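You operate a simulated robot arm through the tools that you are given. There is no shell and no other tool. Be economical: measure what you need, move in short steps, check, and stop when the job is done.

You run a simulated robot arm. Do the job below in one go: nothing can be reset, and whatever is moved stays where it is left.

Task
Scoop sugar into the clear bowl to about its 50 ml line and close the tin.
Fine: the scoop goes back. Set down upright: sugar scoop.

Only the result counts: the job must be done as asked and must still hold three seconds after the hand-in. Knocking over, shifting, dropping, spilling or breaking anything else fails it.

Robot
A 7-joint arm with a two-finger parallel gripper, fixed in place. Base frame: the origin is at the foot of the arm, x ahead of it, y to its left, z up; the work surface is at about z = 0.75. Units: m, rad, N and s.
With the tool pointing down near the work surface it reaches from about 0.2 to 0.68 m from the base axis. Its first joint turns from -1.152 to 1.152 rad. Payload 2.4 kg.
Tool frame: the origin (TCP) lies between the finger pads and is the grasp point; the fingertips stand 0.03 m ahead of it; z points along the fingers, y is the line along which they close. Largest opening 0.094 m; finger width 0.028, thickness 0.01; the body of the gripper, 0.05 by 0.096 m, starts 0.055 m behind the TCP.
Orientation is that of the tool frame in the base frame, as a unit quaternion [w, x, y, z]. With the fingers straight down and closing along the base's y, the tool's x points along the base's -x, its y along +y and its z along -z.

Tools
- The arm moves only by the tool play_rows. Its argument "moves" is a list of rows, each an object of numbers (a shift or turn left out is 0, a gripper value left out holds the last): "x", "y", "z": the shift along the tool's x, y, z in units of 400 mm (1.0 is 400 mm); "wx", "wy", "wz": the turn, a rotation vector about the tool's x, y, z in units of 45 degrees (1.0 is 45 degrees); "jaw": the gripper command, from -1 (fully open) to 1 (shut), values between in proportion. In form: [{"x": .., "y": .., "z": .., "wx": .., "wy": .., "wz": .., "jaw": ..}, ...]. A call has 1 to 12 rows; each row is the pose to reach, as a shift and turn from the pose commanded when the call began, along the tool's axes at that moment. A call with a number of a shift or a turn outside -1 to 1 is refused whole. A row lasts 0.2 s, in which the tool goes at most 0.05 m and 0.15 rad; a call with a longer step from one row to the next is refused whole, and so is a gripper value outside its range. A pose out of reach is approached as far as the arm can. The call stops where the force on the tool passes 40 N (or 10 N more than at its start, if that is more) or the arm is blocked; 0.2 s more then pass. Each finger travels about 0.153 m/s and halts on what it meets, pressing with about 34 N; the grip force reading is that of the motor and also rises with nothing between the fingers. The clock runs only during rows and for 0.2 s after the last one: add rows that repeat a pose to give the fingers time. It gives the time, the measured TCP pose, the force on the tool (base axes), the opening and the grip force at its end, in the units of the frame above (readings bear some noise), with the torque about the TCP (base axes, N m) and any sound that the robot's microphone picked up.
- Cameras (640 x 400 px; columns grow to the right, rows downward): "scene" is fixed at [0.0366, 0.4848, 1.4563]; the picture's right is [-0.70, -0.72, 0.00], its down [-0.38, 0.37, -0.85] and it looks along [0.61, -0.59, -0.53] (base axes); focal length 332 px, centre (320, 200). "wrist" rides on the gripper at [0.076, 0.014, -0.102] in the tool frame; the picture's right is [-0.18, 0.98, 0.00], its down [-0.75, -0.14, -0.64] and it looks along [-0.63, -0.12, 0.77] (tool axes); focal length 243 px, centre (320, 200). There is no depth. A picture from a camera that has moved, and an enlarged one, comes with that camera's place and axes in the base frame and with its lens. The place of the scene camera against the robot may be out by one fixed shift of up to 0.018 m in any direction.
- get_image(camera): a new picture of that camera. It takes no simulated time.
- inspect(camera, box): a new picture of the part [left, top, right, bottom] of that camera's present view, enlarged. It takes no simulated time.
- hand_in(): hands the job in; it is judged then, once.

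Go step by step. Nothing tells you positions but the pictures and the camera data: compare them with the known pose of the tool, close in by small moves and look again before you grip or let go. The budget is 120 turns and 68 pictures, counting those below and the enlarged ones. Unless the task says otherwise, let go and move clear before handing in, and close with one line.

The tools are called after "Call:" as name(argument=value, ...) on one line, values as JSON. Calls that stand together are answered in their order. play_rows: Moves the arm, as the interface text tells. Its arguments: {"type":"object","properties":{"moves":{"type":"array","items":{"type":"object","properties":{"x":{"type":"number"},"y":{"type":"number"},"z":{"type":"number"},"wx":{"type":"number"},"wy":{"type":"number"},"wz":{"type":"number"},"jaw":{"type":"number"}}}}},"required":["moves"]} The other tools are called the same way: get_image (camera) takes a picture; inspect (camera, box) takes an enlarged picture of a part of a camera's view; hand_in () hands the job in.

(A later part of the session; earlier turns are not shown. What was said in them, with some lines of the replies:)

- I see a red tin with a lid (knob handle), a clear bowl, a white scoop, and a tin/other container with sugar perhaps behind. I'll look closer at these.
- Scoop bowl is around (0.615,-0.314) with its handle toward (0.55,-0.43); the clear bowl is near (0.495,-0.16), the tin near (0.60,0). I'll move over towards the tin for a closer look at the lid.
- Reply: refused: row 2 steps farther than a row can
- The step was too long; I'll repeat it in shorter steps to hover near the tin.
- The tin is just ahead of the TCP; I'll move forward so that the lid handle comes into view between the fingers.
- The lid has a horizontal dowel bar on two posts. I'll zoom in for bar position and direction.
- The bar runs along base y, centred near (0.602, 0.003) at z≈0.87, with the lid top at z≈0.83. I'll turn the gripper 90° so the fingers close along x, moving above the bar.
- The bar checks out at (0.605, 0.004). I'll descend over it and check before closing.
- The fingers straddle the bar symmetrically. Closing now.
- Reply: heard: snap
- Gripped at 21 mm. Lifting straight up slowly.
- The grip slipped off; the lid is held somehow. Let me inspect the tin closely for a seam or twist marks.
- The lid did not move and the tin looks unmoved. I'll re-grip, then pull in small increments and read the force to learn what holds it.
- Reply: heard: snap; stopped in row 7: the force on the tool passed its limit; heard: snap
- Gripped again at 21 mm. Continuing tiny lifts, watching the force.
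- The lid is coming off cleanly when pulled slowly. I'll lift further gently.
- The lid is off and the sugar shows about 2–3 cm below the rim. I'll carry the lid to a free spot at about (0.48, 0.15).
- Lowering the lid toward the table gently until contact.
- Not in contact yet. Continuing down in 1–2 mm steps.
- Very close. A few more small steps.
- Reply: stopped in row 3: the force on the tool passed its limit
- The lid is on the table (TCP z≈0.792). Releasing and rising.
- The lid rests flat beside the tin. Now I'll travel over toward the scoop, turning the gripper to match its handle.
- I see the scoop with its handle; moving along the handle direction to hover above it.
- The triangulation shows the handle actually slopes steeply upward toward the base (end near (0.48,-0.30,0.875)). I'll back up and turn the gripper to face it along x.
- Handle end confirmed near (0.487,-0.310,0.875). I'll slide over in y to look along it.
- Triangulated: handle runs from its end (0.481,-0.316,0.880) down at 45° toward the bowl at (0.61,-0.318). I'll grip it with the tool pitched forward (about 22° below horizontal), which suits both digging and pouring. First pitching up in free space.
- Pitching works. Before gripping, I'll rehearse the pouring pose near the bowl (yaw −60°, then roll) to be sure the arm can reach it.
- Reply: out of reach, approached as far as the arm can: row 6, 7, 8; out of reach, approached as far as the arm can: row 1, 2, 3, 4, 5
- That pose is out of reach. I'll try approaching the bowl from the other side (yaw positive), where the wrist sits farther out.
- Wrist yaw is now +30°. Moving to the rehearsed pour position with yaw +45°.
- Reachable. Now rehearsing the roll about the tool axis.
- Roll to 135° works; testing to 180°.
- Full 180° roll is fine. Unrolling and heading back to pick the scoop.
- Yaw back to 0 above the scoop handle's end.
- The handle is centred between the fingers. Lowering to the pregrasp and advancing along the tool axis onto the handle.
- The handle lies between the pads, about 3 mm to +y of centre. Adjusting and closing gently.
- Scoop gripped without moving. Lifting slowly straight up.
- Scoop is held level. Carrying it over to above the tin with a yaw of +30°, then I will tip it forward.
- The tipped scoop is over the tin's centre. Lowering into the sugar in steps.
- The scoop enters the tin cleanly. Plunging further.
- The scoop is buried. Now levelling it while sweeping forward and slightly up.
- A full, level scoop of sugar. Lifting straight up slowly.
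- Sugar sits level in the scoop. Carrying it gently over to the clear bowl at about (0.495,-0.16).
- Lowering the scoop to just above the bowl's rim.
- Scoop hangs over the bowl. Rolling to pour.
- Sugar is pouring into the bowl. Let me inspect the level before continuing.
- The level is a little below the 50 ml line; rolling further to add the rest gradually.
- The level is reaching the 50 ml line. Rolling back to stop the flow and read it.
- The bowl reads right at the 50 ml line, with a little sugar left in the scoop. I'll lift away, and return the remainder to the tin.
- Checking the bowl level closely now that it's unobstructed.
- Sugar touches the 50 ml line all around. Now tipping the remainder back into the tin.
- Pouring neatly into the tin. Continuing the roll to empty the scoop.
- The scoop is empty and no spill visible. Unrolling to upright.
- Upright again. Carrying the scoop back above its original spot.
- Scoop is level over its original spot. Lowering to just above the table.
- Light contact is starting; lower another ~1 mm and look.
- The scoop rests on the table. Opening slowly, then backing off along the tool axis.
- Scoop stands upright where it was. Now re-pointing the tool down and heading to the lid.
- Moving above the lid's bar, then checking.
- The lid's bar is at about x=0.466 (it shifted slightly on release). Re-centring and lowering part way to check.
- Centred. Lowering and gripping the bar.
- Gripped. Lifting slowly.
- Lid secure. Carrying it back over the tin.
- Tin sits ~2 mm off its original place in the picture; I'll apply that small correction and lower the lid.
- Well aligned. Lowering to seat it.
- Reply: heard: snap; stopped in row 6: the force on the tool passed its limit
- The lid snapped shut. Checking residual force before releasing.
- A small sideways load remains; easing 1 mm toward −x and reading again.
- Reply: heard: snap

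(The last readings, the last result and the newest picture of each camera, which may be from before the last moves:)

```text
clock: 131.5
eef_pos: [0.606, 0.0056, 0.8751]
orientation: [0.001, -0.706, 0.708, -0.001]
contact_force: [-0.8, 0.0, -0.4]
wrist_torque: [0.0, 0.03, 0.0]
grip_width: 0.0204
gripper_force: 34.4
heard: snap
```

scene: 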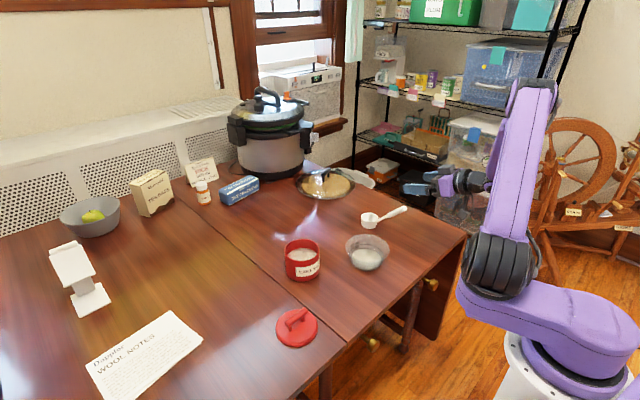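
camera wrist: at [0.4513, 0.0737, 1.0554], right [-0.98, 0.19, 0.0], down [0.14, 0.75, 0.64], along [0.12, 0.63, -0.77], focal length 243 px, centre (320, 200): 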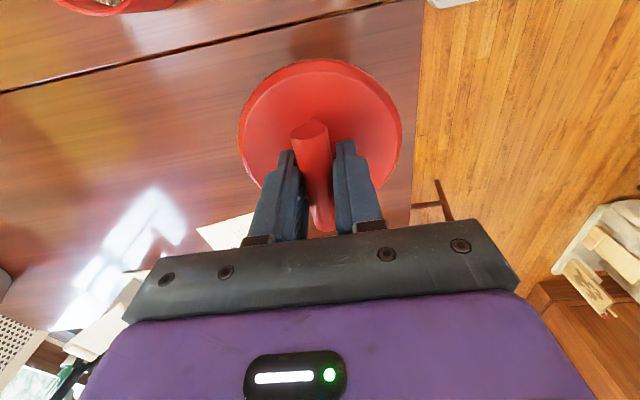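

Heard another snap; pressing down lightly again to make sure the lid is seated.

Call:
play_rows(moves=[{"z": 0.003}, {"z": 0.006}, {"z": 0.009}])

Call:
inspect(camera="scene", box=[275, 225, 335, 285])

```text
clock: 132.3
eef_pos: [0.6066, 0.006, 0.8741]
orientation: [0.002, -0.706, 0.708, -0.003]
contact_force: [-15.4, -1.2, 37.3]
wrist_torque: [0.23, 0.07, 0.08]
grip_width: 0.0204
gripper_force: 33.9
```

```text
6.67 times, centred on (305, 255) of scene
camera zoom: at [0.0355, 0.4847, 1.4564], right [-0.7, -0.72, 0.0], down [-0.38, 0.37, -0.85], along [0.61, -0.59, -0.53], focal length 2213 px, centre (420, -167)
```

zoom: 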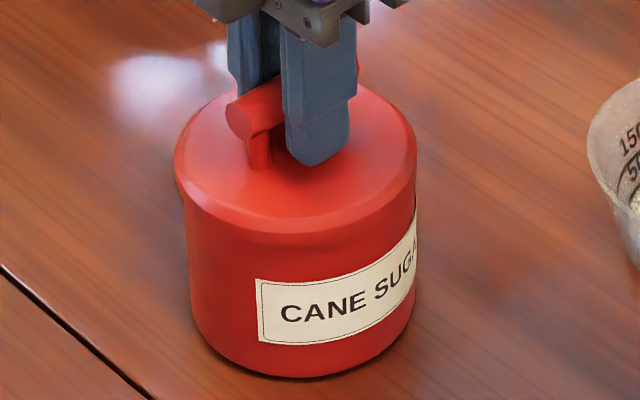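

Lid is firmly seated. Easing off the pressure and reading force.

Call:
play_rows(moves=[{"z": -0.003, "jaw": 1}, {"z": -0.006, "jaw": 1}])

```text
clock: 132.9
eef_pos: [0.6071, 0.0065, 0.8747]
orientation: [0.002, -0.707, 0.707, -0.002]
contact_force: [-7.3, 1.1, 23.2]
wrist_torque: [0.07, 0.01, 0.02]
grip_width: 0.0208
gripper_force: 34.5
```

Call:
play_rows(moves=[{"z": -0.002, "jaw": 1}, {"z": -0.004, "jaw": 1}])

```text
clock: 133.5
eef_pos: [0.605, 0.0054, 0.8745]
orientation: [0.0, -0.706, 0.708, 0.0]
contact_force: [0.8, 0.3, -0.7]
wrist_torque: [-0.01, 0.01, -0.02]
grip_width: 0.0207
gripper_force: 33.8
```

Force is zero and no new snap. Releasing gently and rising.

Call:
play_rows(moves=[{"jaw": 0.6}, {"jaw": 0.4}, {"jaw": 0}, {"jaw": -0.4}, {"jaw": -0.4}, {"jaw": -0.4}])

Call:
play_rows(moves=[{"z": -0.03}, {"z": -0.08}, {"z": -0.15}, {"z": -0.24}, {"z": -0.33}, {"z": -0.4}, {"z": -0.4}])

Call:
get_image(camera="scene")

Call:
inspect(camera="scene", box=[270, 210, 350, 290])

```text
clock: 134.9
eef_pos: [0.6056, 0.0052, 0.8762]
orientation: [0.002, -0.706, 0.708, -0.001]
contact_force: [-0.5, 0.1, -0.6]
wrist_torque: [0.02, -0.01, -0.01]
grip_width: 0.0659
gripper_force: 0.0
heard: snap
```

```text
clock: 136.5
eef_pos: [0.6081, 0.006, 1.0373]
orientation: [0.001, -0.706, 0.708, -0.001]
contact_force: [-0.4, 0.6, 0.1]
wrist_torque: [-0.01, -0.02, -0.01]
grip_width: 0.0658
gripper_force: 0.0
```

```text
5 pictures are left
```

scene: 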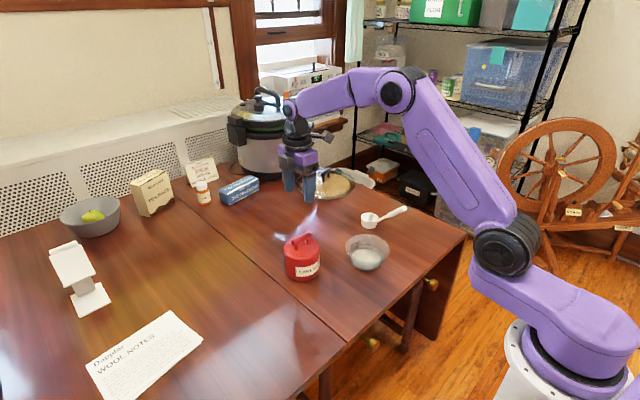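

```text
5.00 times, centred on (310, 250) of scene
camera zoom: at [0.0366, 0.4848, 1.4563], right [-0.7, -0.72, 0.0], down [-0.38, 0.37, -0.85], along [0.61, -0.59, -0.53], focal length 1660 px, centre (370, -50)
```

zoom: 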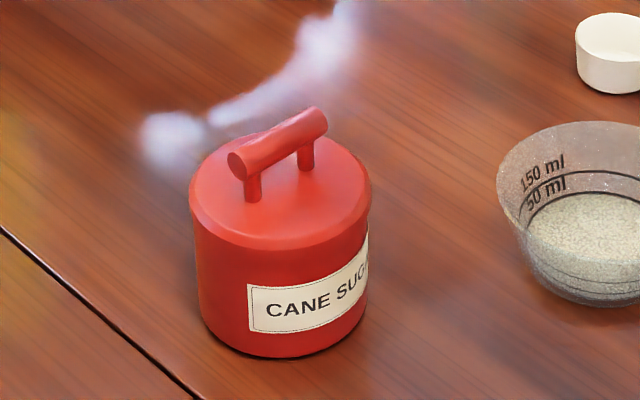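

The lid looks fully seated. To be certain, I'll press straight down on the bar with closed fingers once.

Call:
play_rows(moves=[{"jaw": 1, "y": 0.004}, {"jaw": 1, "y": 0.004}, {"y": 0.004, "z": 0.08}, {"y": 0.004, "z": 0.16}, {"y": 0.004, "z": 0.22}, {"y": 0.004, "z": 0.26}, {"y": 0.004, "z": 0.26}])

Call:
play_rows(moves=[{"z": 0.01}, {"z": 0.02}, {"z": 0.03}, {"z": 0.04}, {"z": 0.05}, {"z": 0.06}, {"z": 0.07}, {"z": 0.08}])

```text
clock: 138.1
eef_pos: [0.6044, 0.0043, 0.9322]
orientation: [0.001, -0.706, 0.708, -0.001]
contact_force: [-0.2, 0.3, 0.1]
wrist_torque: [0.01, 0.01, 0.0]
grip_width: 0.0002
gripper_force: 33.2
```

```text
clock: 139.8
eef_pos: [0.605, 0.0054, 0.9094]
orientation: [0.003, -0.707, 0.708, -0.001]
contact_force: [-4.3, 0.2, 9.5]
wrist_torque: [0.0, 0.17, 0.02]
grip_width: 0.0
gripper_force: 33.3
stopped in row 8: the force on the tool passed its limit (the readings are from after the stop); the commanded pose is now the measured one
```

Pressed past 40 N with no movement or snap, so the lid is fully seated. Moving clear and doing the final check.

Call:
play_rows(moves=[{"z": -0.02}, {"z": -0.08}, {"z": -0.18}, {"z": -0.28}, {"z": -0.38}, {"z": -0.48}, {"z": -0.55}, {"z": -0.55}])

Call:
inspect(camera="scene", box=[260, 190, 420, 290])

```text
clock: 141.6
eef_pos: [0.6052, 0.0065, 1.1328]
orientation: [0.003, -0.707, 0.707, -0.003]
contact_force: [-0.8, 0.2, 0.7]
wrist_torque: [-0.02, 0.0, 0.01]
grip_width: 0.0001
gripper_force: 32.7
```

```text
4.00 times, centred on (340, 240) of scene
camera zoom: at [0.0366, 0.4848, 1.4563], right [-0.7, -0.72, 0.0], down [-0.38, 0.37, -0.85], along [0.61, -0.59, -0.53], focal length 1328 px, centre (240, 40)
```

zoom: 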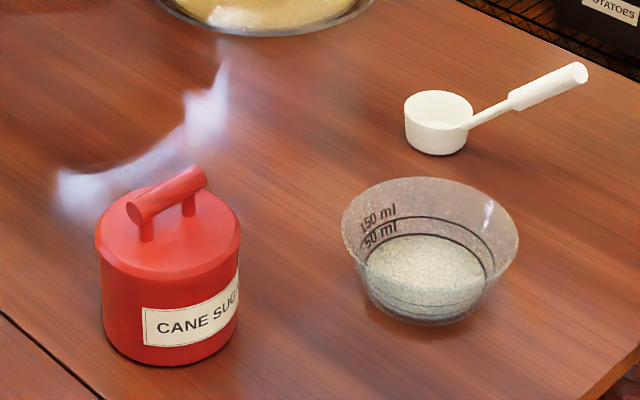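

The bowl is filled to the 50 ml line, the tin is closed and the scoop stands upright in its place. Handing in.

Call:
hand_in()

```text
The job is handed in.
```

The clear bowl holds sugar to about its 50 ml line, the tin is closed, and the empty scoop is standing upright back where it was. The little left in the scoop went back into the tin, which ended up about 2 mm from where it started.
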